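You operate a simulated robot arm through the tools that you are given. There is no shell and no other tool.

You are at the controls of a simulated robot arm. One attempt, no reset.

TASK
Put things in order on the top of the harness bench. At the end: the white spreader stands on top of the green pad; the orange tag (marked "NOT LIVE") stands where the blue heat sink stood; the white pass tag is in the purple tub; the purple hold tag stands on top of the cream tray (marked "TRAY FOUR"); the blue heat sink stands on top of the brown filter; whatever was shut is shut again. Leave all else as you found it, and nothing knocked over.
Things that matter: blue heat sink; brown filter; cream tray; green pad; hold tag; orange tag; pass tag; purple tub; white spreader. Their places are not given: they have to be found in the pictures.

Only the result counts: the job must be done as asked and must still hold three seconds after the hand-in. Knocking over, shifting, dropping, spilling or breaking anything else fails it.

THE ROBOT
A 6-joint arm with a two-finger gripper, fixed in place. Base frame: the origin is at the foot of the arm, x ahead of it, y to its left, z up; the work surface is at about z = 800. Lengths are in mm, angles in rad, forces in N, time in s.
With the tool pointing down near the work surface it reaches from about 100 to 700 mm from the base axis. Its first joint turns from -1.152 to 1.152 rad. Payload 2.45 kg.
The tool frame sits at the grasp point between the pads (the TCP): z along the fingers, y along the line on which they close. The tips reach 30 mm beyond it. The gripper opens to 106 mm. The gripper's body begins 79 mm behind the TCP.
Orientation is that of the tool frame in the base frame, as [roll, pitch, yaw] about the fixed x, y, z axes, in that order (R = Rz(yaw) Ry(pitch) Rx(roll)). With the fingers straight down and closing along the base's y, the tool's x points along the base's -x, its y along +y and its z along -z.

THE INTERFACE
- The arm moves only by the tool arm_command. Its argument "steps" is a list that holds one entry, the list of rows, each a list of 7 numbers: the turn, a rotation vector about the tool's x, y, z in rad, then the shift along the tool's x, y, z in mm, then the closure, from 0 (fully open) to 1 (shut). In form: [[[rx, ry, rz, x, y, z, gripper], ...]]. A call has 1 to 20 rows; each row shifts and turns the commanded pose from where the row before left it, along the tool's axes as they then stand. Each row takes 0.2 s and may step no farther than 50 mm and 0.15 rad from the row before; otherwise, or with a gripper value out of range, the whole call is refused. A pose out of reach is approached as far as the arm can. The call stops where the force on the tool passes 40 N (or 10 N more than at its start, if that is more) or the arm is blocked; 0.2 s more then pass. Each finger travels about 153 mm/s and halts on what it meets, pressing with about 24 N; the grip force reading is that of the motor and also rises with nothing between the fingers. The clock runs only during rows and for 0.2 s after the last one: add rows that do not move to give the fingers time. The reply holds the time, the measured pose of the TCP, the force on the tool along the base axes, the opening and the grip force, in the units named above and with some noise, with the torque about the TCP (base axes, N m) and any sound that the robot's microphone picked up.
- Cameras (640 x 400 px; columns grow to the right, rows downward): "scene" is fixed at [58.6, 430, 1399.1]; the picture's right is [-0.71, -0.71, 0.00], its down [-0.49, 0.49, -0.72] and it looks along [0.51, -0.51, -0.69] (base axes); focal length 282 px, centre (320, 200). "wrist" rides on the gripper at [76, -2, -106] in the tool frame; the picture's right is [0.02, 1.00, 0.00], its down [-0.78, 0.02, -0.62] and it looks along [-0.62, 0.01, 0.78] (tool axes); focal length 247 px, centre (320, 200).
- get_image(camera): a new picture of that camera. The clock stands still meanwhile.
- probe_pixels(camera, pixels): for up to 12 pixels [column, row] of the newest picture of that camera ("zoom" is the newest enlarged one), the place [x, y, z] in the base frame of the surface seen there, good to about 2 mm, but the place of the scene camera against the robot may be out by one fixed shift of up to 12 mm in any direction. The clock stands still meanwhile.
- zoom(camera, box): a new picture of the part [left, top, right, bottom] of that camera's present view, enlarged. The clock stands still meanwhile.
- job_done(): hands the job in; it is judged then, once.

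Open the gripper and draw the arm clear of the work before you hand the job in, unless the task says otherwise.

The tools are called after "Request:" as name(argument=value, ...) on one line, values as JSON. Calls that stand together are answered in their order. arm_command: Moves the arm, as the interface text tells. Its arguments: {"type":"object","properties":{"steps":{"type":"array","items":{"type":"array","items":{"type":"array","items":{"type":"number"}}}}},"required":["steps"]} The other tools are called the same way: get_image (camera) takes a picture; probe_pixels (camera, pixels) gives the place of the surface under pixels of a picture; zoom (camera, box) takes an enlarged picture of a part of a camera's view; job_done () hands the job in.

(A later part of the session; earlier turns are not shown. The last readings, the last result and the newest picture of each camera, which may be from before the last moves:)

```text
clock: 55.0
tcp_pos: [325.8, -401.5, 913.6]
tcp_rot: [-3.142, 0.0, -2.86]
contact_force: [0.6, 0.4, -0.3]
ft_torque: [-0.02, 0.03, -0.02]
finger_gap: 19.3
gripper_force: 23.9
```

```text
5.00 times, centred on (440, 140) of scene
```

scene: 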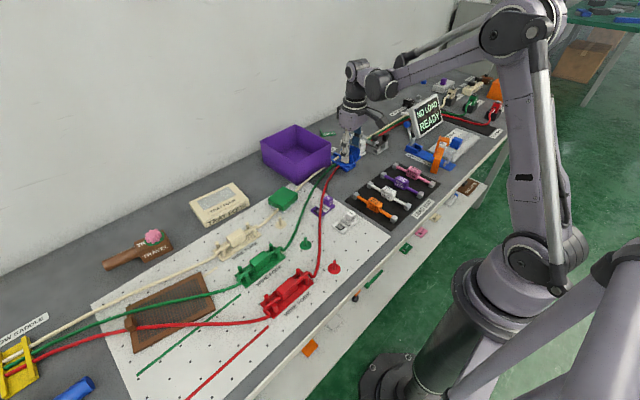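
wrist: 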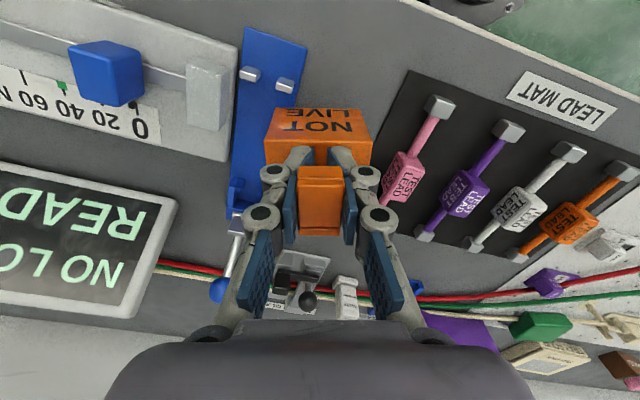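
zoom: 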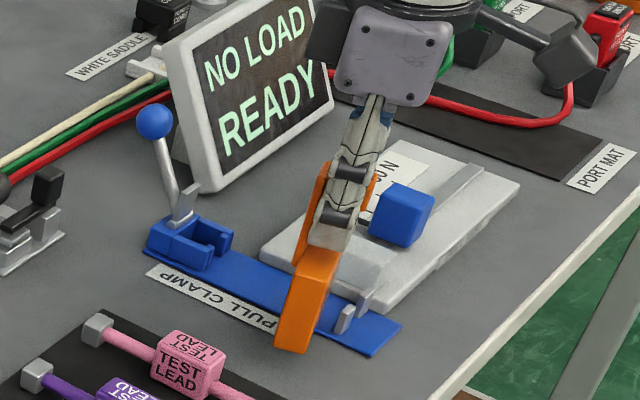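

The tag comes up with the fingers. I keep lifting to about z 985.

Request:
arm_command(steps=[[[0, 0, 0, 0, 0, -3, 1], [0, 0, 0, 0, 0, -6, 1], [0, 0, 0, 0, 0, -10, 1], [0, 0, 0, 0, 0, -12, 1], [0, 0, 0, 0, 0, -12, 1], [0, 0, 0, 0, 0, -12, 1], [0, 0, 0, 0, 0, -9, 1], [0, 0, 0, 0, 0, -5, 1], [0, 0, 0, 0, 0, -2, 1], [0, 0, 0, 0, 0, 0, 1]]])

Request:
get_image(camera="wrist")

Request:
zoom(camera="scene", box=[390, 80, 490, 160])

```text
clock: 57.2
tcp_pos: [325.6, -402.2, 984.4]
tcp_rot: [3.141, -0.002, -2.861]
contact_force: [0.2, -0.1, -1.1]
ft_torque: [-0.02, 0.01, 0.01]
finger_gap: 19.5
gripper_force: 23.8
```

```text
taken
```

wrist: 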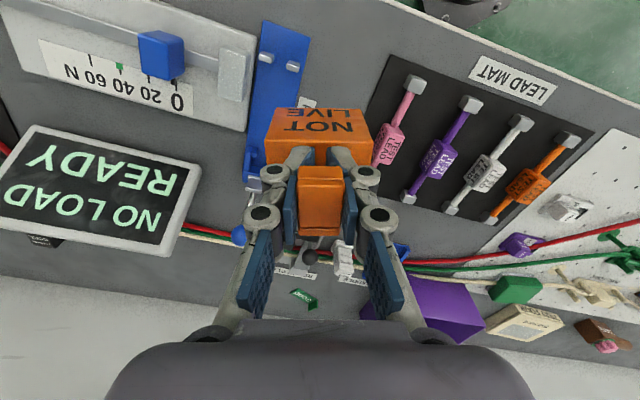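

```text
5.00 times, centred on (440, 120) of scene
```

zoom: 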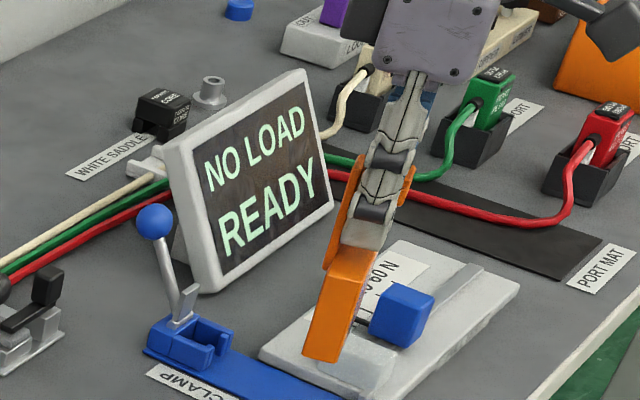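

Held well. I carry the tag over to (496,−148), where the heat sink stood, then turn +0.155 to line up with its old direction.

Request:
arm_command(steps=[[[0, 0, 0, -3.82, 3.22, 0, 1], [0, 0, 0, -9.17, 7.74, 0, 1], [0, 0, 0, -15.29, 12.89, 0, 1], [0, 0, 0, -21.41, 18.05, 0, 1], [0, 0, 0, -24.46, 20.63, 0, 1], [0, 0, 0, -24.46, 20.63, 0, 1], [0, 0, 0, -24.46, 20.63, 0, 1], [0, 0, 0, -24.46, 20.63, 0, 1], [0, 0, 0, -24.46, 20.63, 0, 1], [0, 0, 0, -24.46, 20.63, 0, 1], [0, 0, 0, -18.35, 15.47, 0, 1], [0, 0, 0, -11.47, 9.67, 0, 1], [0, 0, 0, -7.65, 6.45, 0, 1], [0, 0, 0.05, 0, 0, 0, 1], [0, 0, 0.07, 0, 0, 0, 1], [0, 0, 0.035, 0, 0, 0, 1], [0, 0, 0, 0, 0, 0, 1]]])

Request:
get_image(camera="wrist")

Request:
zoom(camera="scene", box=[290, 100, 410, 200])

```text
clock: 60.8
tcp_pos: [496.7, -147.9, 984.9]
tcp_rot: [3.141, -0.001, -3.016]
contact_force: [0.7, 0.2, -0.1]
ft_torque: [-0.04, 0.0, -0.01]
finger_gap: 19.6
gripper_force: 23.9
```

```text
taken
```

wrist: 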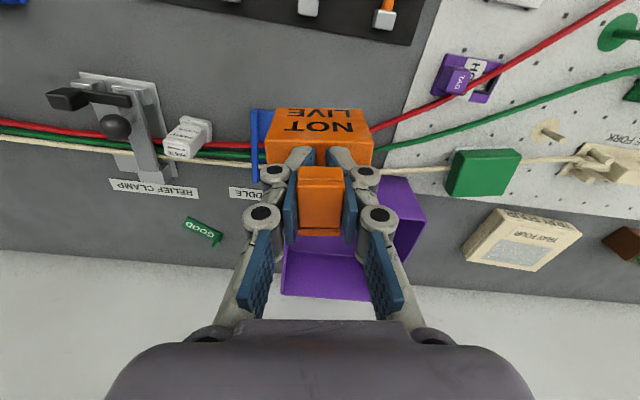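

```text
4.00 times, centred on (350, 150) of scene
```

zoom: 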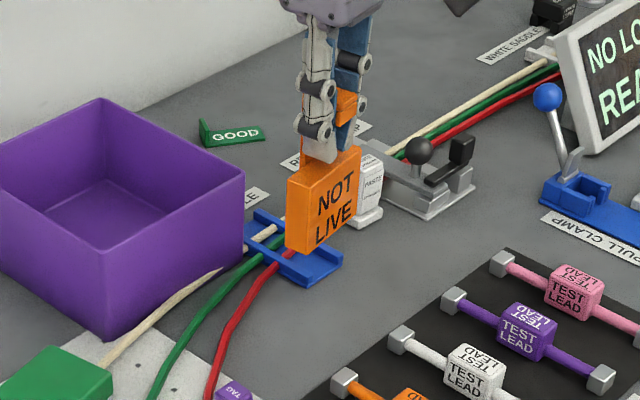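

The tag hangs upright over the spot. I probe the block's corners for tilt and height before lowering.

Request:
zoom(camera="wrist", box=[250, 90, 390, 190])

Request:
probe_pixels(camera="wrist", pixels=[[278, 112], [360, 113], [268, 136], [370, 137], [270, 155], [368, 157], [320, 112]])

```text
4.00 times, centred on (320, 140) of wrist
```

zoom: 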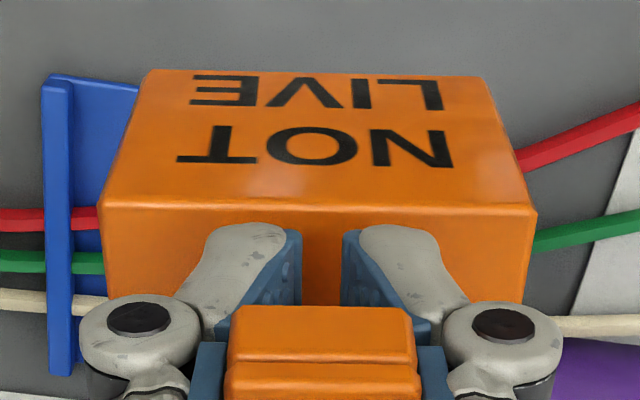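

```text
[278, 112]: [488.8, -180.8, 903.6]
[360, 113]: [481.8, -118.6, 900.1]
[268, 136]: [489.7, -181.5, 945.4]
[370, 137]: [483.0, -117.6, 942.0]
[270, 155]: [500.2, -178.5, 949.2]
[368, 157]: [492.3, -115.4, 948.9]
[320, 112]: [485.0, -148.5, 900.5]
```

The block is level and centred at (495,−149). I lower it about 84 mm with a smooth ramp.

Request:
arm_command(steps=[[[0, 0, 0, 0, 0, 3, 1], [0, 0, 0, 0, 0, 7, 1], [0, 0, 0, 0, 0, 12, 1], [0, 0, 0, 0, 0, 14, 1], [0, 0, 0, 0, 0, 14, 1], [0, 0, 0, 0, 0, 14, 1], [0, 0, 0, 0, 0, 10, 1], [0, 0, 0, 0, 0, 5, 1], [0, 0, 0, 0, 0, 2, 1], [0, 0, 0, 0, 0, 0, 1]]])

Request:
zoom(camera="scene", box=[290, 120, 410, 220])

Request:
get_image(camera="wrist")

```text
clock: 63.0
tcp_pos: [495.0, -149.7, 904.5]
tcp_rot: [3.141, 0.0, -3.014]
contact_force: [-0.7, -0.3, -0.2]
ft_torque: [0.0, -0.01, -0.02]
finger_gap: 19.9
gripper_force: 24.5
```

```text
4.00 times, centred on (350, 170) of scene
```

zoom: 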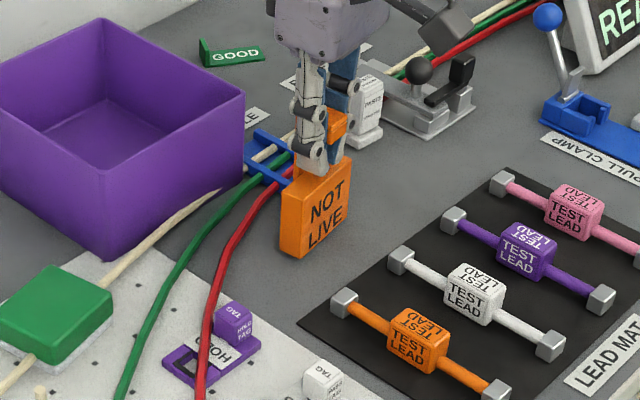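

```text
taken
```

wrist: 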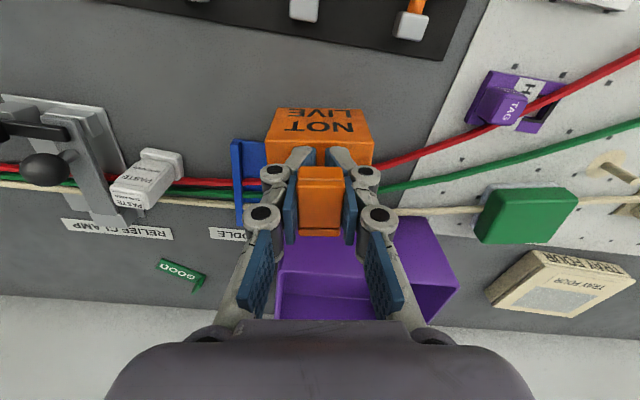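

About 7 mm remain. I lower 5 mm and then step by 1 mm until the force rises.

Request:
arm_command(steps=[[[0, 0, 0, 0, 0, 2, 1], [0, 0, 0, 0, 0, 2, 1], [0, 0, 0, 0, 0, 1, 1], [0, 0, 0, 0, 0, 0, 1]]])

Request:
arm_command(steps=[[[0, 0, 0, 0, 0, 1, 1], [0, 0, 0, 0, 0, 0, 1]]])

Request:
arm_command(steps=[[[0, 0, 0, 0, 0, 1, 1], [0, 0, 0, 0, 0, 0, 1]]])

```text
clock: 64.0
tcp_pos: [495.6, -148.9, 899.4]
tcp_rot: [-3.142, 0.001, -3.016]
contact_force: [0.1, 0.5, -0.2]
ft_torque: [0.02, 0.0, -0.01]
finger_gap: 19.6
gripper_force: 23.8
```

```text
clock: 64.6
tcp_pos: [495.5, -147.8, 898.0]
tcp_rot: [3.141, -0.001, -3.015]
contact_force: [-0.3, -0.7, -1.3]
ft_torque: [-0.01, 0.01, 0.03]
finger_gap: 19.8
gripper_force: 24.0
```

```text
clock: 65.2
tcp_pos: [495.1, -148.2, 897.8]
tcp_rot: [-3.141, -0.001, -3.016]
contact_force: [0.7, -0.7, -0.8]
ft_torque: [0.0, 0.0, -0.02]
finger_gap: 19.5
gripper_force: 24.0
```

No contact yet; I keep stepping down by 0.8 mm.

Request:
arm_command(steps=[[[0, 0, 0, 0, 0, 0.8, 1], [0, 0, 0, 0, 0, 0, 1]]])

Request:
arm_command(steps=[[[0, 0, 0, 0, 0, 0.8, 1], [0, 0, 0, 0, 0, 0, 1]]])

```text
clock: 65.8
tcp_pos: [495.7, -148.5, 896.9]
tcp_rot: [-3.141, -0.001, -3.017]
contact_force: [0.2, -0.3, 3.4]
ft_torque: [0.07, -0.01, -0.02]
finger_gap: 19.7
gripper_force: 24.0
```

```text
clock: 66.4
tcp_pos: [496.5, -148.9, 896.7]
tcp_rot: [-3.142, -0.001, -3.015]
contact_force: [-1.6, -0.6, 10.9]
ft_torque: [0.01, 0.08, 0.05]
finger_gap: 19.7
gripper_force: 23.9
```

It now stands on the bench (+10.9 N). I ease off, open to 50 mm and rise straight up.

Request:
arm_command(steps=[[[0, 0, 0, 0, 0, -0.6, 1], [0, 0, 0, 0, 0, 0, 0.75], [0, 0, 0, 0, 0, 0, 0.6], [0, 0, 0, 0, 0, 0, 0.53], [0, 0, 0, 0, 0, 0, 0.53], [0, 0, 0, 0, 0, -15, 0.53], [0, 0, 0, 0, 0, -30, 0.53], [0, 0, 0, 0, 0, -35, 0.53], [0, 0, 0, 0, 0, 0, 0.53]]])

Request:
zoom(camera="scene", box=[290, 120, 410, 220])

Request:
get_image(camera="wrist")

```text
clock: 68.4
tcp_pos: [495.4, -147.6, 976.3]
tcp_rot: [3.141, -0.002, -3.016]
contact_force: [0.3, -0.4, 0.1]
ft_torque: [0.03, -0.01, 0.0]
finger_gap: 50.1
gripper_force: 0.0
```

```text
4.00 times, centred on (350, 170) of scene
```

zoom: 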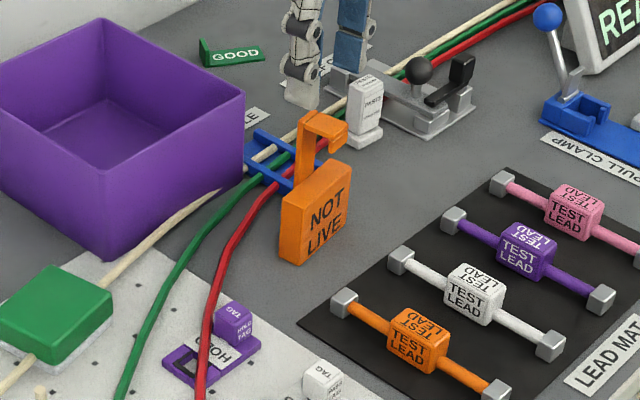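

```text
taken
```

wrist: 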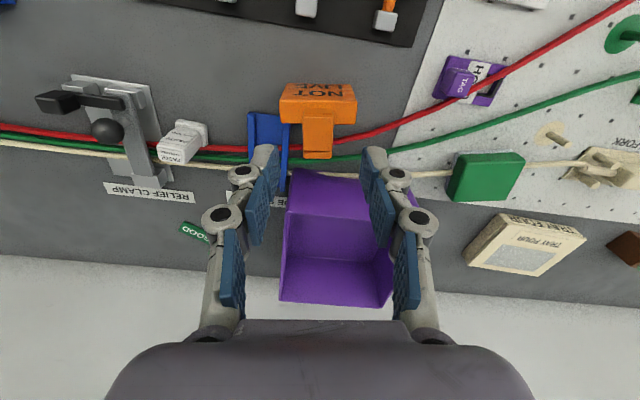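

The orange tag stands upright where the heat sink was. Next the spreader: turn back to yaw 0, move above (559,−287) with the 50 mm gap, and stop at z≈930 for a check.

Request:
arm_command(steps=[[[0, 0, 0.125, 0, 0, 0, 0.53], [0, 0, 0, -15.9, -34.85, 0, 0.53], [0, 0, 0, -15.9, -34.85, 0, 0.53], [0, 0, 0, -15.9, -34.85, 0, 0.53], [0, 0, 0, -15.9, -34.85, 0, 0.53], [0, 0, 0, 0, 0, 25, 0.53], [0, 0, 0, 0, 0, 20, 0.53], [0, 0, 0, 0, 0, 0, 0.53], [0, 0, 0, 0, 0, 0, 0.53]]])

Request:
get_image(camera="wrist")

Request:
zoom(camera="wrist", box=[250, 70, 390, 190])

Request:
zoom(camera="scene", box=[320, 90, 420, 170])

```text
clock: 70.4
tcp_pos: [559.2, -287.8, 929.7]
tcp_rot: [3.139, -0.001, -3.141]
contact_force: [0.0, 0.0, 0.2]
ft_torque: [-0.02, 0.0, 0.0]
finger_gap: 49.8
gripper_force: 0.1
```

```text
taken
```

wrist: 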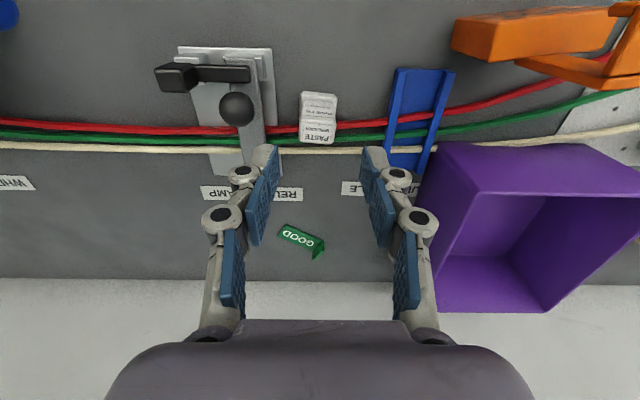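

```text
3.33 times, centred on (320, 130) of wrist
```

zoom: 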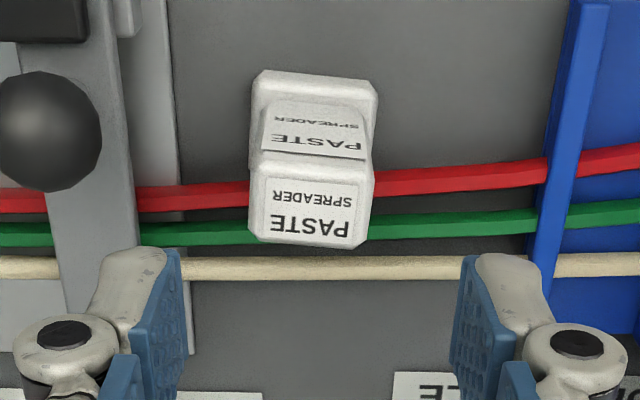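

```text
5.00 times, centred on (370, 130) of scene
```

zoom: 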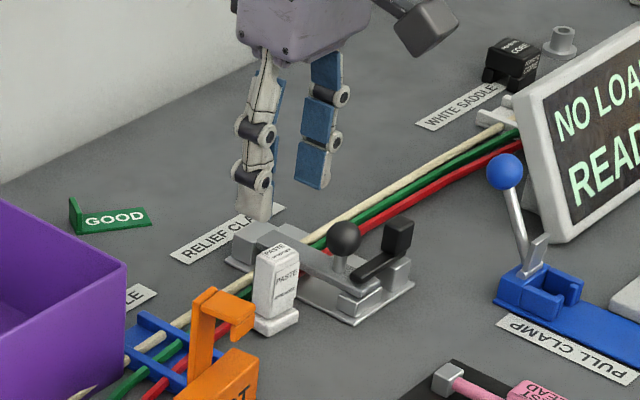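

The spreader is at zoom (312,160), turned slightly (~0.1 rad). I probe the top's corners for the exact centre and angle.

Request:
probe_pixels(camera="zoom", pixels=[[260, 170], [370, 175], [258, 232], [360, 240], [312, 205], [265, 110], [368, 112], [265, 80], [370, 92], [255, 130], [374, 140], [376, 110]])

```text
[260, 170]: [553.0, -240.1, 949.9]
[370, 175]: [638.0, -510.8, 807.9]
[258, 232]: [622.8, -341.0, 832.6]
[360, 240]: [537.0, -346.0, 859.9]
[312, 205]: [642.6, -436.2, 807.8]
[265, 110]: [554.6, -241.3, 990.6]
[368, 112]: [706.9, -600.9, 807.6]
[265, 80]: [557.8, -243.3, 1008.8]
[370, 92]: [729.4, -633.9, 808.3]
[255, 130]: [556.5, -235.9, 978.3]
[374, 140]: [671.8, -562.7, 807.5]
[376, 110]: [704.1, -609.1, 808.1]
```

That used the newest zoom (scene) by mistake; I probe the same spots through the wrist picture's own pixels.

Request:
probe_pixels(camera="wrist", pixels=[[302, 123], [334, 123], [301, 139], [331, 141], [317, 132], [305, 104], [332, 106], [304, 95], [334, 98], [300, 110], [336, 112], [317, 97]])

```text
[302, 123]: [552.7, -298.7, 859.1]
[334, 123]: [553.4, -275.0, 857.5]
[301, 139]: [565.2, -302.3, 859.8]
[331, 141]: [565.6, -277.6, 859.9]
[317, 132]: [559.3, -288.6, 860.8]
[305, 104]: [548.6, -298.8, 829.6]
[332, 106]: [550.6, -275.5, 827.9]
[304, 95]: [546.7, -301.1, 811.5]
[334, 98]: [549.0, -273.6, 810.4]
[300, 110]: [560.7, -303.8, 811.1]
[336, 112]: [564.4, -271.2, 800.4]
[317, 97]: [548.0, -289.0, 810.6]
```

The body centre is (559.5,−288.4) turned about 0.1 rad. I turn +0.1 and descend to z≈848 with the 50 mm gap, keeping clear of the relief clamp's bar at y≈−336.

Request:
arm_command(steps=[[[0, 0, 0.1, 0, 0, 10, 0.53], [0, 0, 0, 0, -0.6, 25, 0.53], [0, 0, 0, 0, 0, 25, 0.53], [0, 0, 0, 0, 0, 15, 0.53], [0, 0, 0, 0, 0, 5, 0.53], [0, 0, 0, 0, 0, 0, 0.53]]])

Request:
get_image(camera="wrist")

Request:
zoom(camera="scene", box=[320, 90, 420, 170])

```text
clock: 71.8
tcp_pos: [559.8, -288.5, 850.6]
tcp_rot: [3.139, -0.001, 3.042]
contact_force: [-0.4, 0.4, 0.3]
ft_torque: [0.0, 0.02, 0.02]
finger_gap: 49.9
gripper_force: 0.0
```

```text
taken
```

wrist: 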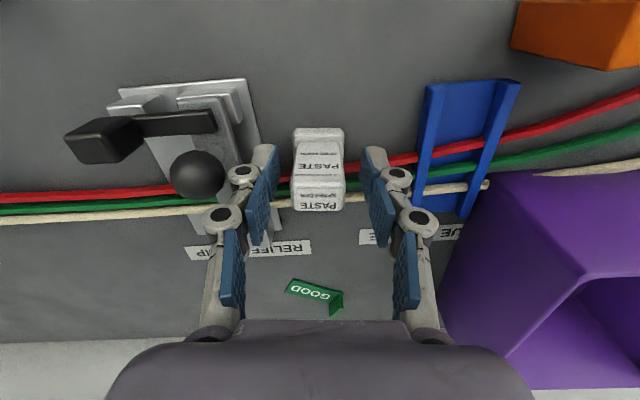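

```text
5.00 times, centred on (370, 130) of scene
```

zoom: 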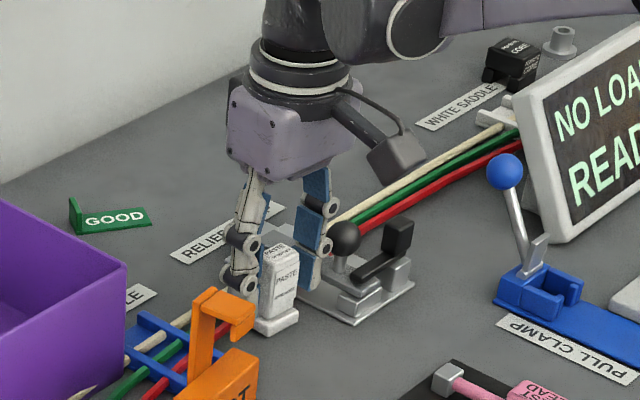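

The spreader is centred between the fingers (column 319). I go 3 mm lower and close on its body.

Request:
arm_command(steps=[[[0, 0, 0, 0, 0, 3, 0.53], [0, 0, 0, 0, 0, 0, 0.65], [0, 0, 0, 0, 0, 0, 1], [0, 0, 0, 0, 0, 0, 1], [0, 0, 0, 0, 0, 0, 1]]])

Request:
arm_command(steps=[[[0, 0, 0, 0, 0, -1.5, 1], [0, 0, 0, 0, 0, -2.5, 1], [0, 0, 0, 0, 0, -4, 1], [0, 0, 0, 0, 0, -3, 1], [0, 0, 0, 0, 0, -1, 1], [0, 0, 0, 0, 0, 0, 1]]])

Request:
get_image(camera="wrist")

Request:
zoom(camera="scene", box=[320, 90, 420, 170])

```text
clock: 73.0
tcp_pos: [559.7, -287.4, 849.2]
tcp_rot: [3.141, 0.001, 3.042]
contact_force: [-0.1, -1.1, 2.8]
ft_torque: [-0.04, -0.03, 0.0]
finger_gap: 26.8
gripper_force: 23.9
```

```text
clock: 74.4
tcp_pos: [560.3, -288.2, 860.0]
tcp_rot: [3.138, 0.001, 3.042]
contact_force: [-0.6, 0.1, -1.1]
ft_torque: [0.0, -0.03, -0.03]
finger_gap: 27.0
gripper_force: 23.9
```

```text
taken
```

wrist: 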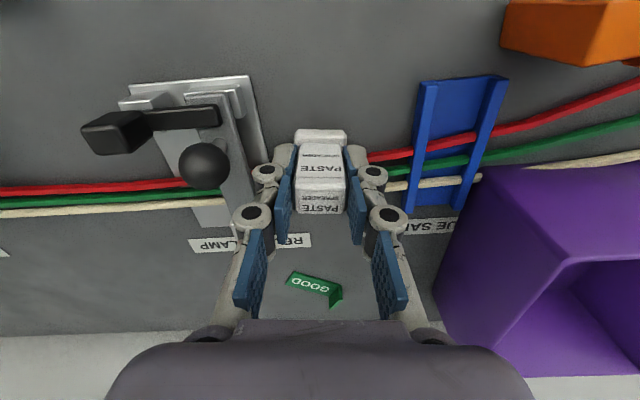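

```text
5.00 times, centred on (370, 130) of scene
```

zoom: 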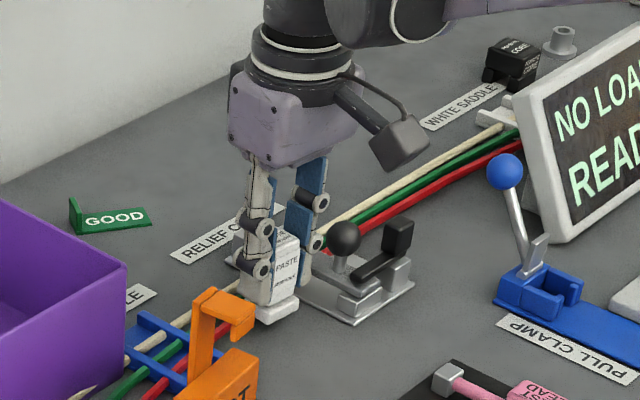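

The spreader is held (gap 27 mm). I lift it to about z 990 with a smooth ramp.

Request:
arm_command(steps=[[[0, 0, 0, 0, 0, -3, 1], [0, 0, 0, 0, 0, -7, 1], [0, 0, 0, 0, 0, -12, 1], [0, 0, 0, 0, 0, -16, 1], [0, 0, 0, 0, 0, -18, 1], [0, 0, 0, 0, 0, -18, 1], [0, 0, 0, 0, 0, -18, 1], [0, 0, 0, 0, 0, -16, 1], [0, 0, 0, 0, 0, -12, 1], [0, 0, 0, 0, 0, -7, 1], [0, 0, 0, 0, 0, -3, 1], [0, 0, 0, 0, 0, 0, 1]]])

Request:
get_image(camera="wrist")

```text
clock: 77.0
tcp_pos: [559.5, -288.2, 989.5]
tcp_rot: [3.139, -0.001, 3.041]
contact_force: [-0.4, -0.1, 0.8]
ft_torque: [-0.02, 0.0, 0.03]
finger_gap: 26.7
gripper_force: 24.2
```

```text
taken
```

wrist: 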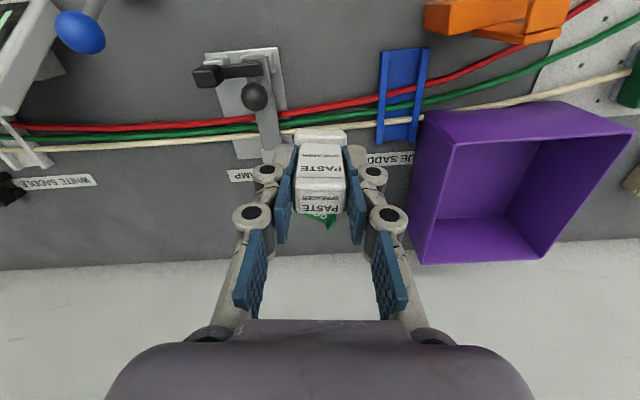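

Held firmly. I carry it to above the pad centre (556,70), then turn −0.22 to align it with the pad.

Request:
arm_command(steps=[[[0, 0, 0, 0.55, 4.97, 0, 1], [0, 0, 0, 1.32, 11.93, 0, 1], [0, 0, 0, 2.21, 19.89, 0, 1], [0, 0, 0, 3.09, 27.84, 0, 1], [0, 0, 0, 3.75, 33.81, 0, 1], [0, 0, 0, 3.75, 33.81, 0, 1], [0, 0, 0, 3.75, 33.81, 0, 1], [0, 0, 0, 3.75, 33.81, 0, 1], [0, 0, 0, 3.75, 33.81, 0, 1], [0, 0, 0, 3.75, 33.81, 0, 1], [0, 0, 0, 3.75, 33.81, 0, 1], [0, 0, 0, 2.87, 25.85, 0, 1], [0, 0, 0, 1.99, 17.9, 0, 1], [0, 0, 0, 1.21, 10.94, 0, 1], [0, 0, -0.08, 0, 0, 0, 1], [0, 0, -0.09, 0, 0, 0, 1], [0, 0, -0.05, 0, 0, 0, 1], [0, 0, 0, 0, 0, 0, 1]]])

Request:
get_image(camera="wrist")

Request:
zoom(camera="scene", box=[230, 130, 350, 230])

```text
clock: 80.8
tcp_pos: [555.0, 69.7, 991.2]
tcp_rot: [-3.141, 0.001, -3.018]
contact_force: [0.1, 0.5, -0.9]
ft_torque: [-0.01, -0.01, 0.01]
finger_gap: 26.8
gripper_force: 24.1
```

```text
taken
```

wrist: 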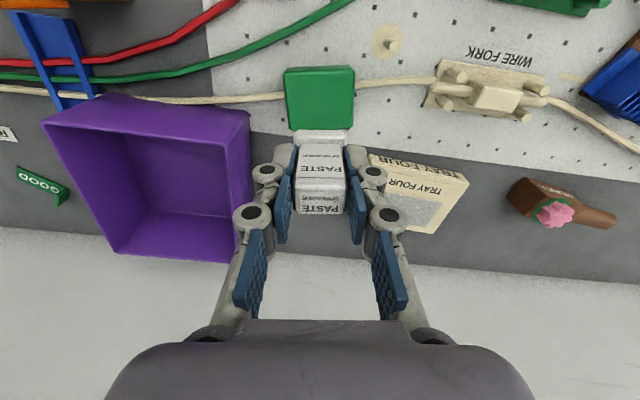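

```text
4.00 times, centred on (290, 180) of scene
```

zoom: 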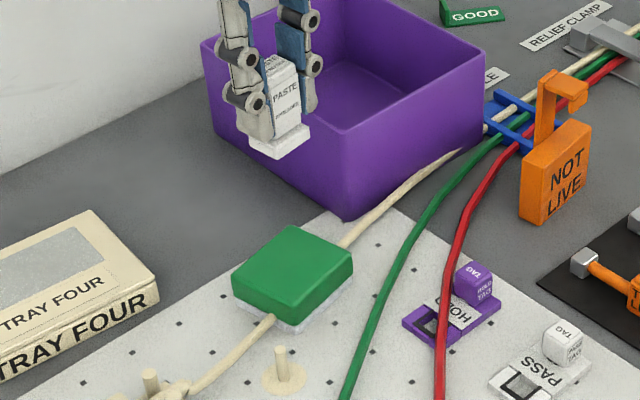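

The pad shows at wrist (320,98). I probe its top corners for a last check of the centre, and the spreader's foot.

Request:
probe_pixels(camera="wrist", pixels=[[288, 74], [351, 72], [351, 122], [294, 126], [320, 100], [286, 70], [354, 68], [298, 140], [344, 140], [320, 132]])

```text
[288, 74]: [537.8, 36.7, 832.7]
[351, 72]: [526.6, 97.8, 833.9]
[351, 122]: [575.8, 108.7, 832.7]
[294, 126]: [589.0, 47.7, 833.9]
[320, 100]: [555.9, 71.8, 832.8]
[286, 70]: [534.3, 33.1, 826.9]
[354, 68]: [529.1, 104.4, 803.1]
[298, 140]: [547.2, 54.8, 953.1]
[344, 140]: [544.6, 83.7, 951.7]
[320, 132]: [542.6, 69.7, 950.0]
```

Pad centre (557,72.5), so I shift 2–3 mm and lower about 103 mm with a smooth ramp.

Request:
arm_command(steps=[[[0, 0, 0, -2.3, 2.2, 3, 1], [0, 0, 0, 0, 0, 8, 1], [0, 0, 0, 0, 0, 14, 1], [0, 0, 0, 0, 0, 16, 1], [0, 0, 0, 0, 0, 16, 1], [0, 0, 0, 0, 0, 16, 1], [0, 0, 0, 0, 0, 14, 1], [0, 0, 0, 0, 0, 9, 1], [0, 0, 0, 0, 0, 5, 1], [0, 0, 0, 0, 0, 2, 1], [0, 0, 0, 0, 0, 0, 1]]])

Request:
get_image(camera="wrist")

Request:
zoom(camera="scene", box=[230, 130, 350, 230])

```text
clock: 83.2
tcp_pos: [557.6, 72.2, 887.2]
tcp_rot: [3.141, 0.0, -3.021]
contact_force: [0.6, -0.7, -0.2]
ft_torque: [0.0, -0.01, 0.0]
finger_gap: 26.8
gripper_force: 23.8
```

```text
taken
```

wrist: 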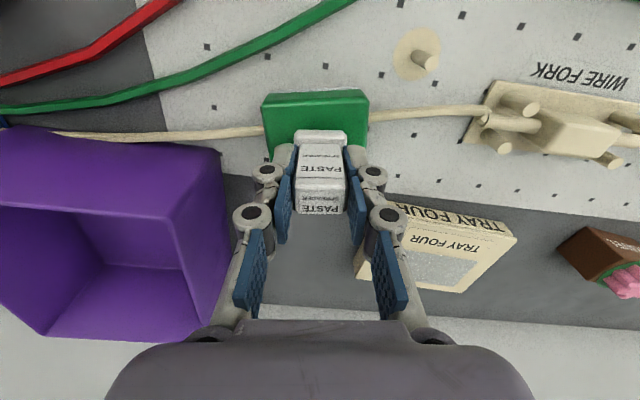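

```text
4.00 times, centred on (290, 180) of scene
```

zoom: 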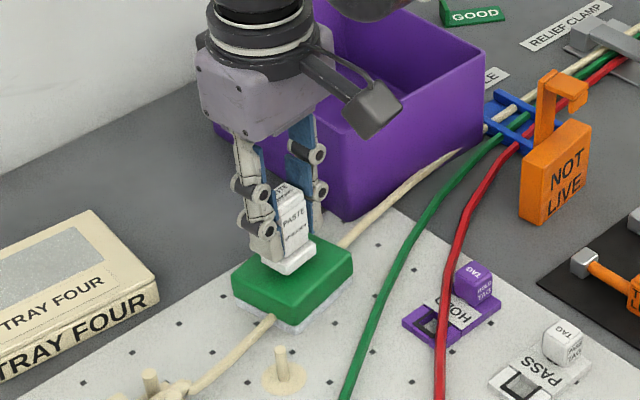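

The foot is just above the pad's centre. I lower by 2 mm, then step by 0.8 mm until contact.

Request:
arm_command(steps=[[[0, 0, 0, 0, 0, 1, 1], [0, 0, 0, 0, 0, 1, 1], [0, 0, 0, 0, 0, 0, 1]]])

Request:
arm_command(steps=[[[0, 0, 0, 0, 0, 0.8, 1], [0, 0, 0, 0, 0, 0, 1]]])

Request:
arm_command(steps=[[[0, 0, 0, 0, 0, 0.8, 1], [0, 0, 0, 0, 0, 0, 1]]])

```text
clock: 84.0
tcp_pos: [556.8, 73.0, 885.5]
tcp_rot: [-3.141, 0.0, -3.021]
contact_force: [-0.6, 0.5, -0.2]
ft_torque: [0.01, 0.01, -0.01]
finger_gap: 26.9
gripper_force: 24.3
```

```text
clock: 84.6
tcp_pos: [557.3, 72.4, 885.5]
tcp_rot: [-3.142, 0.0, -3.022]
contact_force: [0.1, -0.7, -1.0]
ft_torque: [0.02, -0.01, 0.04]
finger_gap: 26.8
gripper_force: 24.2
```

```text
clock: 85.2
tcp_pos: [556.7, 72.0, 884.8]
tcp_rot: [-3.142, 0.001, -3.019]
contact_force: [-0.4, 0.0, -0.4]
ft_torque: [0.01, -0.01, -0.02]
finger_gap: 26.8
gripper_force: 24.0
```

Still free; I continue with 0.8 mm steps.

Request:
arm_command(steps=[[[0, 0, 0, 0, 0, 0.8, 1], [0, 0, 0, 0, 0, 0, 1]]])

Request:
arm_command(steps=[[[0, 0, 0, 0, 0, 0.8, 1], [0, 0, 0, 0, 0, 0, 1]]])

```text
clock: 85.8
tcp_pos: [557.2, 71.2, 883.7]
tcp_rot: [3.14, -0.001, -3.021]
contact_force: [0.3, -0.2, 0.3]
ft_torque: [0.01, 0.01, -0.01]
finger_gap: 27.0
gripper_force: 24.3
```

```text
clock: 86.4
tcp_pos: [557.9, 73.1, 881.9]
tcp_rot: [3.139, 0.002, -3.021]
contact_force: [0.3, 1.9, 14.0]
ft_torque: [0.09, -0.09, -0.05]
finger_gap: 27.0
gripper_force: 23.7
```

Contact at +14 N: the foot stands on the pad. I ease off, open to 50 mm and rise.

Request:
arm_command(steps=[[[0, 0, 0, 0, 0, -0.7, 1], [0, 0, 0, 0, 0, 0, 0.68], [0, 0, 0, 0, 0, 0, 0.6], [0, 0, 0, 0, 0, 0, 0.53], [0, 0, 0, 0, 0, 0, 0.53], [0, 0, 0, 0, 0, -15, 0.53], [0, 0, 0, 0, 0, -30, 0.53], [0, 0, 0, 0, 0, -35, 0.53], [0, 0, 0, 0, 0, 0, 0.53]]])

Request:
get_image(camera="wrist")

Request:
zoom(camera="scene", box=[230, 130, 350, 230])

```text
clock: 88.4
tcp_pos: [559.1, 71.0, 965.1]
tcp_rot: [-3.139, 0.001, -3.021]
contact_force: [0.1, 0.8, -1.0]
ft_torque: [0.02, -0.02, 0.01]
finger_gap: 49.8
gripper_force: 0.1
```

```text
taken
```

wrist: 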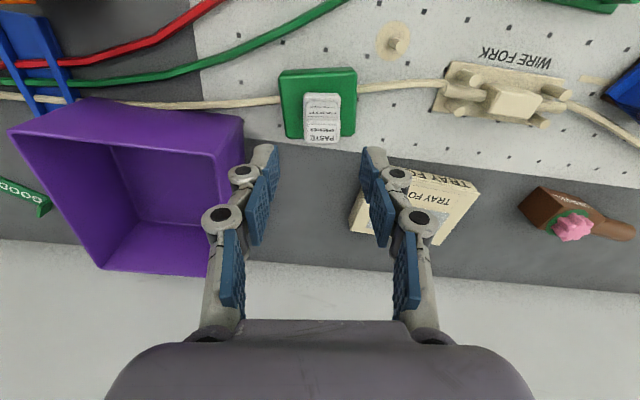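

```text
4.00 times, centred on (290, 180) of scene
```

zoom: 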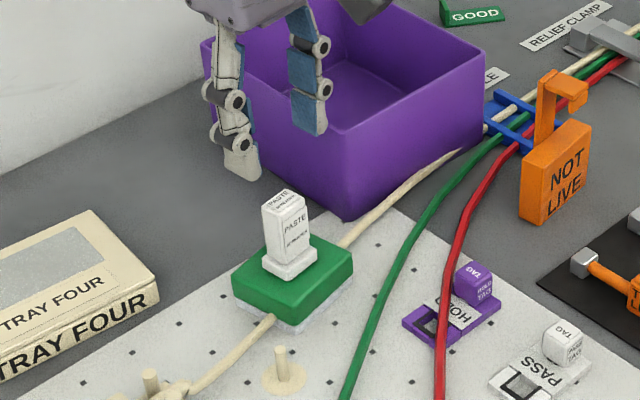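

The spreader stands on the pad. Next the pass tag: turn back to yaw 0 and move above its cube at (375,−15), gap 40 mm, stopping at z≈900 to check.

Request:
arm_command(steps=[[[0, 0, 0.12, 0, 0, 0, 0.62], [0, 0, 0, 36.8, -17.2, 0, 0.62], [0, 0, 0, 36.8, -17.2, 0, 0.62], [0, 0, 0, 36.8, -17.2, 0, 0.62], [0, 0, 0, 36.8, -17.2, 0, 0.62], [0, 0, 0, 36.8, -17.2, 0, 0.62], [0, 0, 0, 0, 0, 30, 0.62], [0, 0, 0, 0, 0, 35, 0.62], [0, 0, 0, 0, 0, 0, 0.62], [0, 0, 0, 0, 0, 0, 0.62]]])

Request:
get_image(camera="wrist")

Request:
zoom(camera="wrist", box=[260, 60, 400, 180])

```text
clock: 90.6
tcp_pos: [373.1, -14.0, 897.8]
tcp_rot: [3.139, 0.0, -3.141]
contact_force: [0.2, -0.3, 0.6]
ft_torque: [0.0, 0.0, -0.02]
finger_gap: 40.2
gripper_force: 0.0
```

```text
taken
```

wrist: 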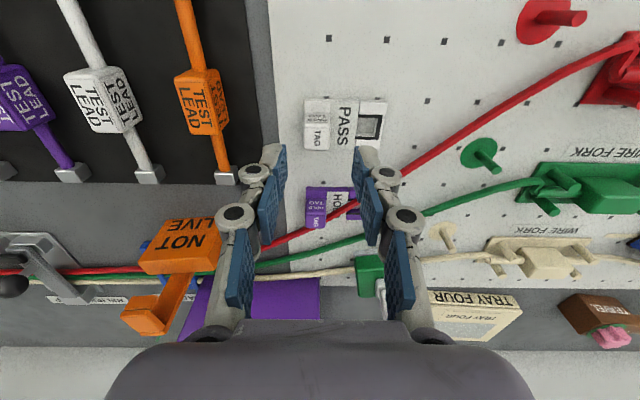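

```text
3.33 times, centred on (330, 120) of wrist
```

zoom: 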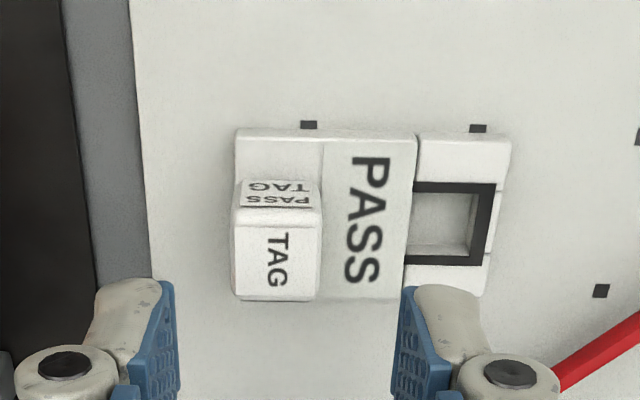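

The cube is at zoom (277,260). I probe its top corners to fix the centre.

Request:
probe_pixels(camera="zoom", pixels=[[238, 222], [316, 224], [313, 294], [240, 293], [277, 260], [275, 195], [240, 145], [500, 145], [480, 285], [330, 290]])

```text
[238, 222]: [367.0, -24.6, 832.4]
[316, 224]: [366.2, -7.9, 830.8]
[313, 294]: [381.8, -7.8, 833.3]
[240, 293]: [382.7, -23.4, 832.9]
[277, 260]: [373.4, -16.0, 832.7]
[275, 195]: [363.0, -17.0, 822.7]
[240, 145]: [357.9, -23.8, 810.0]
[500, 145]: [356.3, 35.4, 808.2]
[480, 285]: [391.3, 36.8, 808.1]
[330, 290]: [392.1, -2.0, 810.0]
```

Cube centre (374.4,−16). I trim and descend to z≈844, then close.

Request:
arm_command(steps=[[[0, 0, 0, -1.3, -2, 15, 0.62], [0, 0, 0, 0, 0, 20, 0.62], [0, 0, 0, 0, 0, 14, 0.62], [0, 0, 0, 0, 0, 4, 0.62], [0, 0, 0, 0, 0, 0, 0.62]]])

Request:
get_image(camera="wrist")

```text
clock: 91.8
tcp_pos: [374.0, -16.5, 845.6]
tcp_rot: [3.139, 0.0, -3.141]
contact_force: [-0.4, 0.7, 0.1]
ft_torque: [0.01, 0.01, 0.01]
finger_gap: 40.2
gripper_force: 0.1
```

```text
taken
```

wrist: 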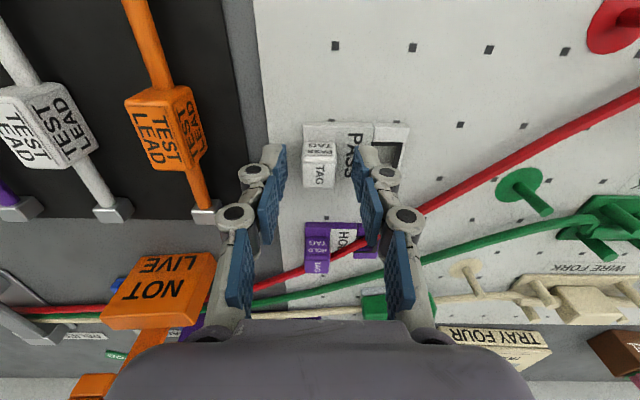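

The cube is centred between the fingers. I lower 2 mm more and close.

Request:
arm_command(steps=[[[0, 0, 0, 0, 0, 2, 0.62], [0, 0, 0, 0, 0, 0, 0.75], [0, 0, 0, 0, 0, 0, 1], [0, 0, 0, 0, 0, 0, 1], [0, 0, 0, 0, 0, 0, 1]]])

Request:
arm_command(steps=[[[0, 0, 0, 0, 0, -1.5, 1], [0, 0, 0, 0, 0, -2.5, 1], [0, 0, 0, 0, 0, -4, 1], [0, 0, 0, 0, 0, -3, 1], [0, 0, 0, 0, 0, -1, 1], [0, 0, 0, 0, 0, 0, 1]]])

Request:
get_image(camera="wrist")

Request:
zoom(camera="scene", box=[300, 170, 400, 250])

```text
clock: 93.0
tcp_pos: [374.2, -16.5, 843.6]
tcp_rot: [3.139, 0.0, 3.141]
contact_force: [-0.1, -0.9, 0.5]
ft_torque: [-0.01, -0.02, -0.02]
finger_gap: 19.5
gripper_force: 24.5
```

```text
clock: 94.4
tcp_pos: [374.9, -16.2, 853.6]
tcp_rot: [3.139, -0.001, -3.141]
contact_force: [0.1, 0.5, -0.3]
ft_torque: [0.01, 0.01, 0.0]
finger_gap: 19.1
gripper_force: 24.0
```

```text
taken
```

wrist: 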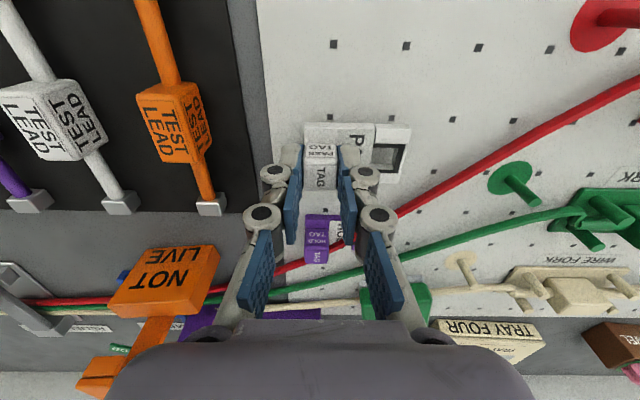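

```text
5.00 times, centred on (350, 210) of scene
```

zoom: 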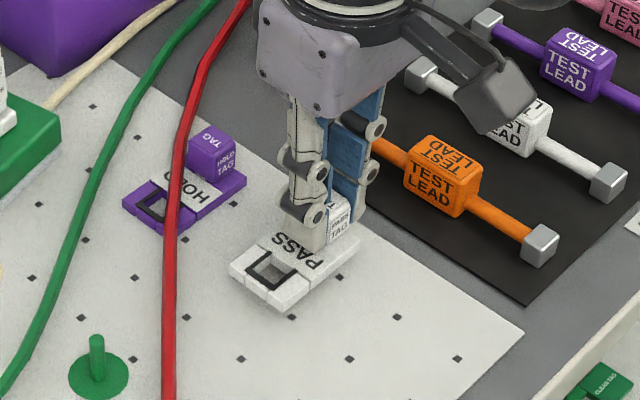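

The pass tag is lifted cleanly. I raise it to about z 980 with a smooth ramp.

Request:
arm_command(steps=[[[0, 0, 0, 0, 0, -3, 1], [0, 0, 0, 0, 0, -7, 1], [0, 0, 0, 0, 0, -12, 1], [0, 0, 0, 0, 0, -16, 1], [0, 0, 0, 0, 0, -18, 1], [0, 0, 0, 0, 0, -18, 1], [0, 0, 0, 0, 0, -18, 1], [0, 0, 0, 0, 0, -14, 1], [0, 0, 0, 0, 0, -10, 1], [0, 0, 0, 0, 0, -7, 1], [0, 0, 0, 0, 0, -3, 1], [0, 0, 0, 0, 0, 0, 1]]])

Request:
get_image(camera="wrist")

```text
clock: 97.0
tcp_pos: [374.4, -15.6, 981.5]
tcp_rot: [3.14, -0.002, -3.141]
contact_force: [0.3, -0.1, -0.5]
ft_torque: [0.0, 0.0, 0.01]
finger_gap: 19.2
gripper_force: 23.8
```

```text
taken
```

wrist: 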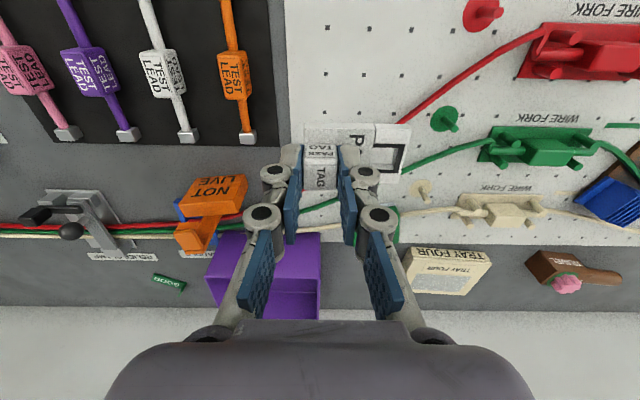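

The tag is firmly held at column 320. I carry it over the tub to about (650,−110) at this height (plate underside ≈ z 940, above all rims).

Request:
arm_command(steps=[[[0, 0, 0, -4.74, -1.62, 0, 1], [0, 0, 0, -11.36, -3.89, 0, 1], [0, 0, 0, -18.94, -6.48, 0, 1], [0, 0, 0, -26.5, -9.07, 0, 1], [0, 0, 0, -32.2, -11, 0, 1], [0, 0, 0, -32.2, -11, 0, 1], [0, 0, 0, -32.2, -11, 0, 1], [0, 0, 0, -32.2, -11, 0, 1], [0, 0, 0, -32.2, -11, 0, 1], [0, 0, 0, -26.5, -9.07, 0, 1], [0, 0, 0, -17.05, -5.83, 0, 1], [0, 0, 0, -9.47, -3.24, 0, 1], [0, 0, 0, 0, 0, 0, 1]]])

Request:
get_image(camera="wrist")

Request:
get_image(camera="scene")

```text
clock: 99.8
tcp_pos: [651.2, -110.5, 979.7]
tcp_rot: [3.141, 0.001, -3.141]
contact_force: [-0.5, -0.3, -0.5]
ft_torque: [-0.01, 0.0, 0.0]
finger_gap: 19.1
gripper_force: 24.3
```

```text
taken
```

wrist: 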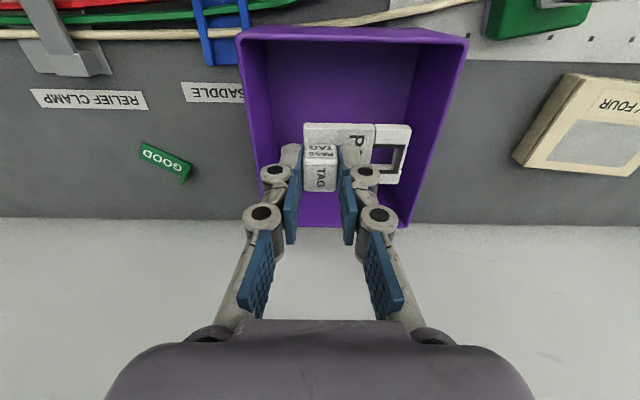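

```text
taken
```

scene: 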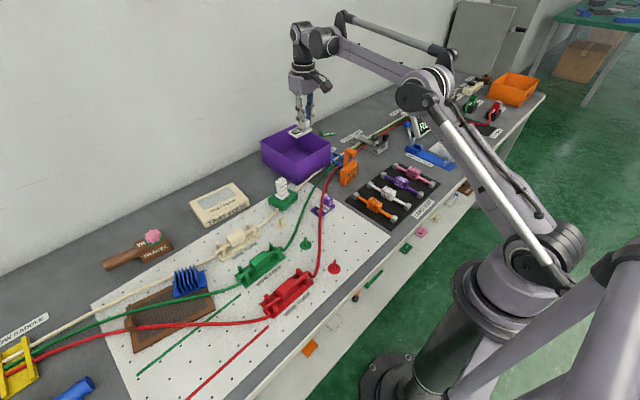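

The tub is right under the tag. I probe its rim, walls and floor to centre the tag inside.

Request:
probe_pixels(camera="wrist", pixels=[[242, 38], [464, 42], [248, 90], [455, 95], [350, 34], [350, 60], [330, 100], [420, 100], [407, 222], [265, 180], [280, 120], [320, 215]])

```text
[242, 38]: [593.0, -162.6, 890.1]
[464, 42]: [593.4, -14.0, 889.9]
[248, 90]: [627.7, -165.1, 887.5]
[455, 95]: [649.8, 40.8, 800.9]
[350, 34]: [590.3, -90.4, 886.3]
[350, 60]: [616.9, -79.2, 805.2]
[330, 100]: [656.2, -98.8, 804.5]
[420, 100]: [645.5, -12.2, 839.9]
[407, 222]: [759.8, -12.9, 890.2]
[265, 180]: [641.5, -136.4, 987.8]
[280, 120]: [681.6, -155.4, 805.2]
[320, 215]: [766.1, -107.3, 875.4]
```

The tub spans x 590–766, y −165…−9, floor z 805, and the tag hangs centred above it. I lower about 128 mm.

Request:
arm_command(steps=[[[0, 0, 0, 0, 0, 3, 1], [0, 0, 0, 0, 0, 8, 1], [0, 0, 0, 0, 0, 14, 1], [0, 0, 0, 0, 0, 18, 1], [0, 0, 0, 0, 0, 18, 1], [0, 0, 0, 0, 0, 18, 1], [0, 0, 0, 0, 0, 16, 1], [0, 0, 0, 0, 0, 14, 1], [0, 0, 0, 0, 0, 10, 1], [0, 0, 0, 0, 0, 6, 1], [0, 0, 0, 0, 0, 3, 1], [0, 0, 0, 0, 0, 0, 1]]])

Request:
get_image(camera="wrist")

```text
clock: 102.4
tcp_pos: [650.4, -110.1, 852.3]
tcp_rot: [3.14, -0.002, 3.141]
contact_force: [0.2, 0.0, -0.6]
ft_torque: [-0.01, 0.0, -0.02]
finger_gap: 18.9
gripper_force: 24.1
```

```text
taken
```

wrist: 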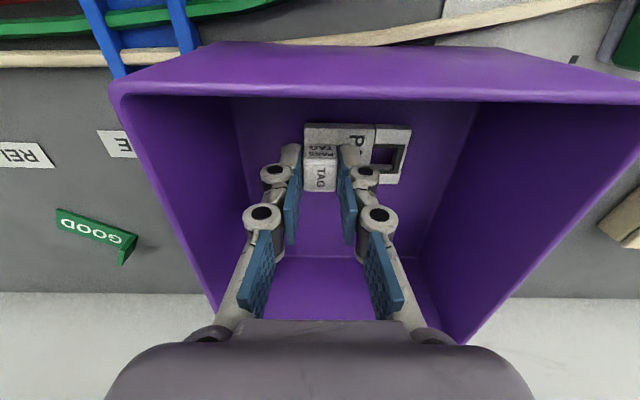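

The tag is inside, a few millimetres above the floor. I step down until contact.

Request:
arm_command(steps=[[[0, 0, 0, 0, 0, 1.5, 1], [0, 0, 0, 0, 0, 1.5, 1], [0, 0, 0, 0, 0, 0, 1]]])

Request:
arm_command(steps=[[[0, 0, 0, 0, 0, 1, 1], [0, 0, 0, 0, 0, 0, 1]]])

Request:
arm_command(steps=[[[0, 0, 0, 0, 0, 0.8, 1], [0, 0, 0, 0, 0, 0, 1]]])

```text
clock: 103.2
tcp_pos: [650.3, -110.6, 850.2]
tcp_rot: [3.14, 0.0, 3.14]
contact_force: [-0.3, 0.2, 0.9]
ft_torque: [-0.01, -0.02, 0.01]
finger_gap: 19.4
gripper_force: 23.9
```

```text
clock: 103.8
tcp_pos: [650.2, -109.1, 849.4]
tcp_rot: [3.14, 0.001, 3.141]
contact_force: [-0.4, -0.4, -0.3]
ft_torque: [-0.03, 0.02, 0.01]
finger_gap: 19.2
gripper_force: 23.4
```

```text
clock: 104.4
tcp_pos: [649.8, -110.9, 848.5]
tcp_rot: [3.14, -0.002, -3.141]
contact_force: [0.6, 0.6, -0.2]
ft_torque: [0.02, 0.01, 0.01]
finger_gap: 19.1
gripper_force: 23.6
```

No contact yet; I go on by 0.8 mm steps.

Request:
arm_command(steps=[[[0, 0, 0, 0, 0, 0.8, 1], [0, 0, 0, 0, 0, 0, 1]]])

Request:
arm_command(steps=[[[0, 0, 0, 0, 0, 0.8, 1], [0, 0, 0, 0, 0, 0, 1]]])

Request:
arm_command(steps=[[[0, 0, 0, 0, 0, 0.6, 1], [0, 0, 0, 0, 0, 0, 1]]])

```text
clock: 105.0
tcp_pos: [649.2, -110.1, 848.3]
tcp_rot: [3.139, 0.0, -3.14]
contact_force: [-0.7, 0.0, -0.6]
ft_torque: [0.02, -0.04, -0.01]
finger_gap: 19.5
gripper_force: 23.7
```

```text
clock: 105.6
tcp_pos: [651.5, -110.1, 847.4]
tcp_rot: [3.142, 0.001, -3.141]
contact_force: [-1.9, -0.8, 11.6]
ft_torque: [0.05, 0.05, -0.01]
finger_gap: 19.3
gripper_force: 24.6
```

```text
clock: 106.2
tcp_pos: [649.5, -109.3, 846.4]
tcp_rot: [3.14, 0.002, -3.142]
contact_force: [0.6, -0.7, 22.2]
ft_torque: [0.01, 0.0, 0.01]
finger_gap: 19.1
gripper_force: 23.7
```

It rests on the floor of the tub (+22 N). I ease off 1.3 mm, open to 40 mm and rise out of the tub.

Request:
arm_command(steps=[[[0, 0, 0, 0, 0, -1.3, 1], [0, 0, 0, 0, 0, 0, 0.75], [0, 0, 0, 0, 0, 0, 0.65], [0, 0, 0, 0, 0, 0, 0.62], [0, 0, 0, 0, 0, 0, 0.62], [0, 0, 0, 0, 0, -15, 0.62], [0, 0, 0, 0, 0, -35, 0.62], [0, 0, 0, 0, 0, -45, 0.62], [0, 0, 0, 0, 0, -40, 0.62], [0, 0, 0, 0, 0, 0, 0.62]]])

Request:
get_image(camera="wrist")

Request:
zoom(camera="scene", box=[250, 110, 350, 190])

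```text
clock: 108.4
tcp_pos: [651.1, -107.4, 983.3]
tcp_rot: [3.14, 0.001, 3.14]
contact_force: [-0.1, 0.8, -0.4]
ft_torque: [0.03, 0.02, 0.02]
finger_gap: 40.6
gripper_force: 0.0
```

```text
taken
```

wrist: 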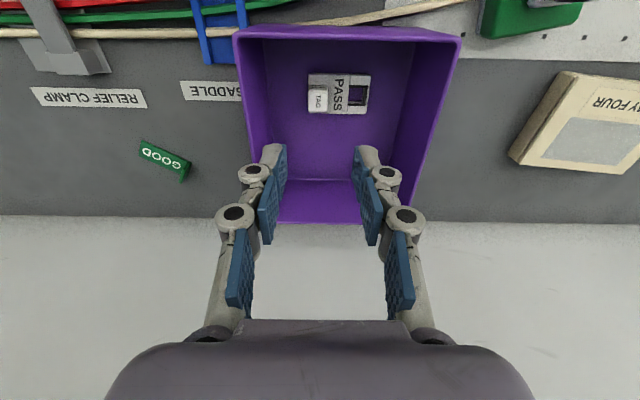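

```text
5.00 times, centred on (300, 150) of scene
```

zoom: 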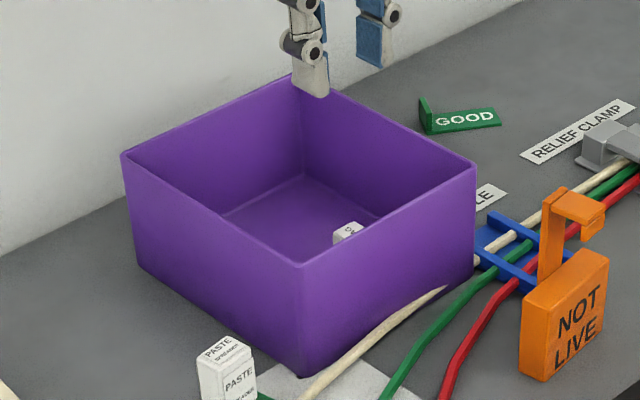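

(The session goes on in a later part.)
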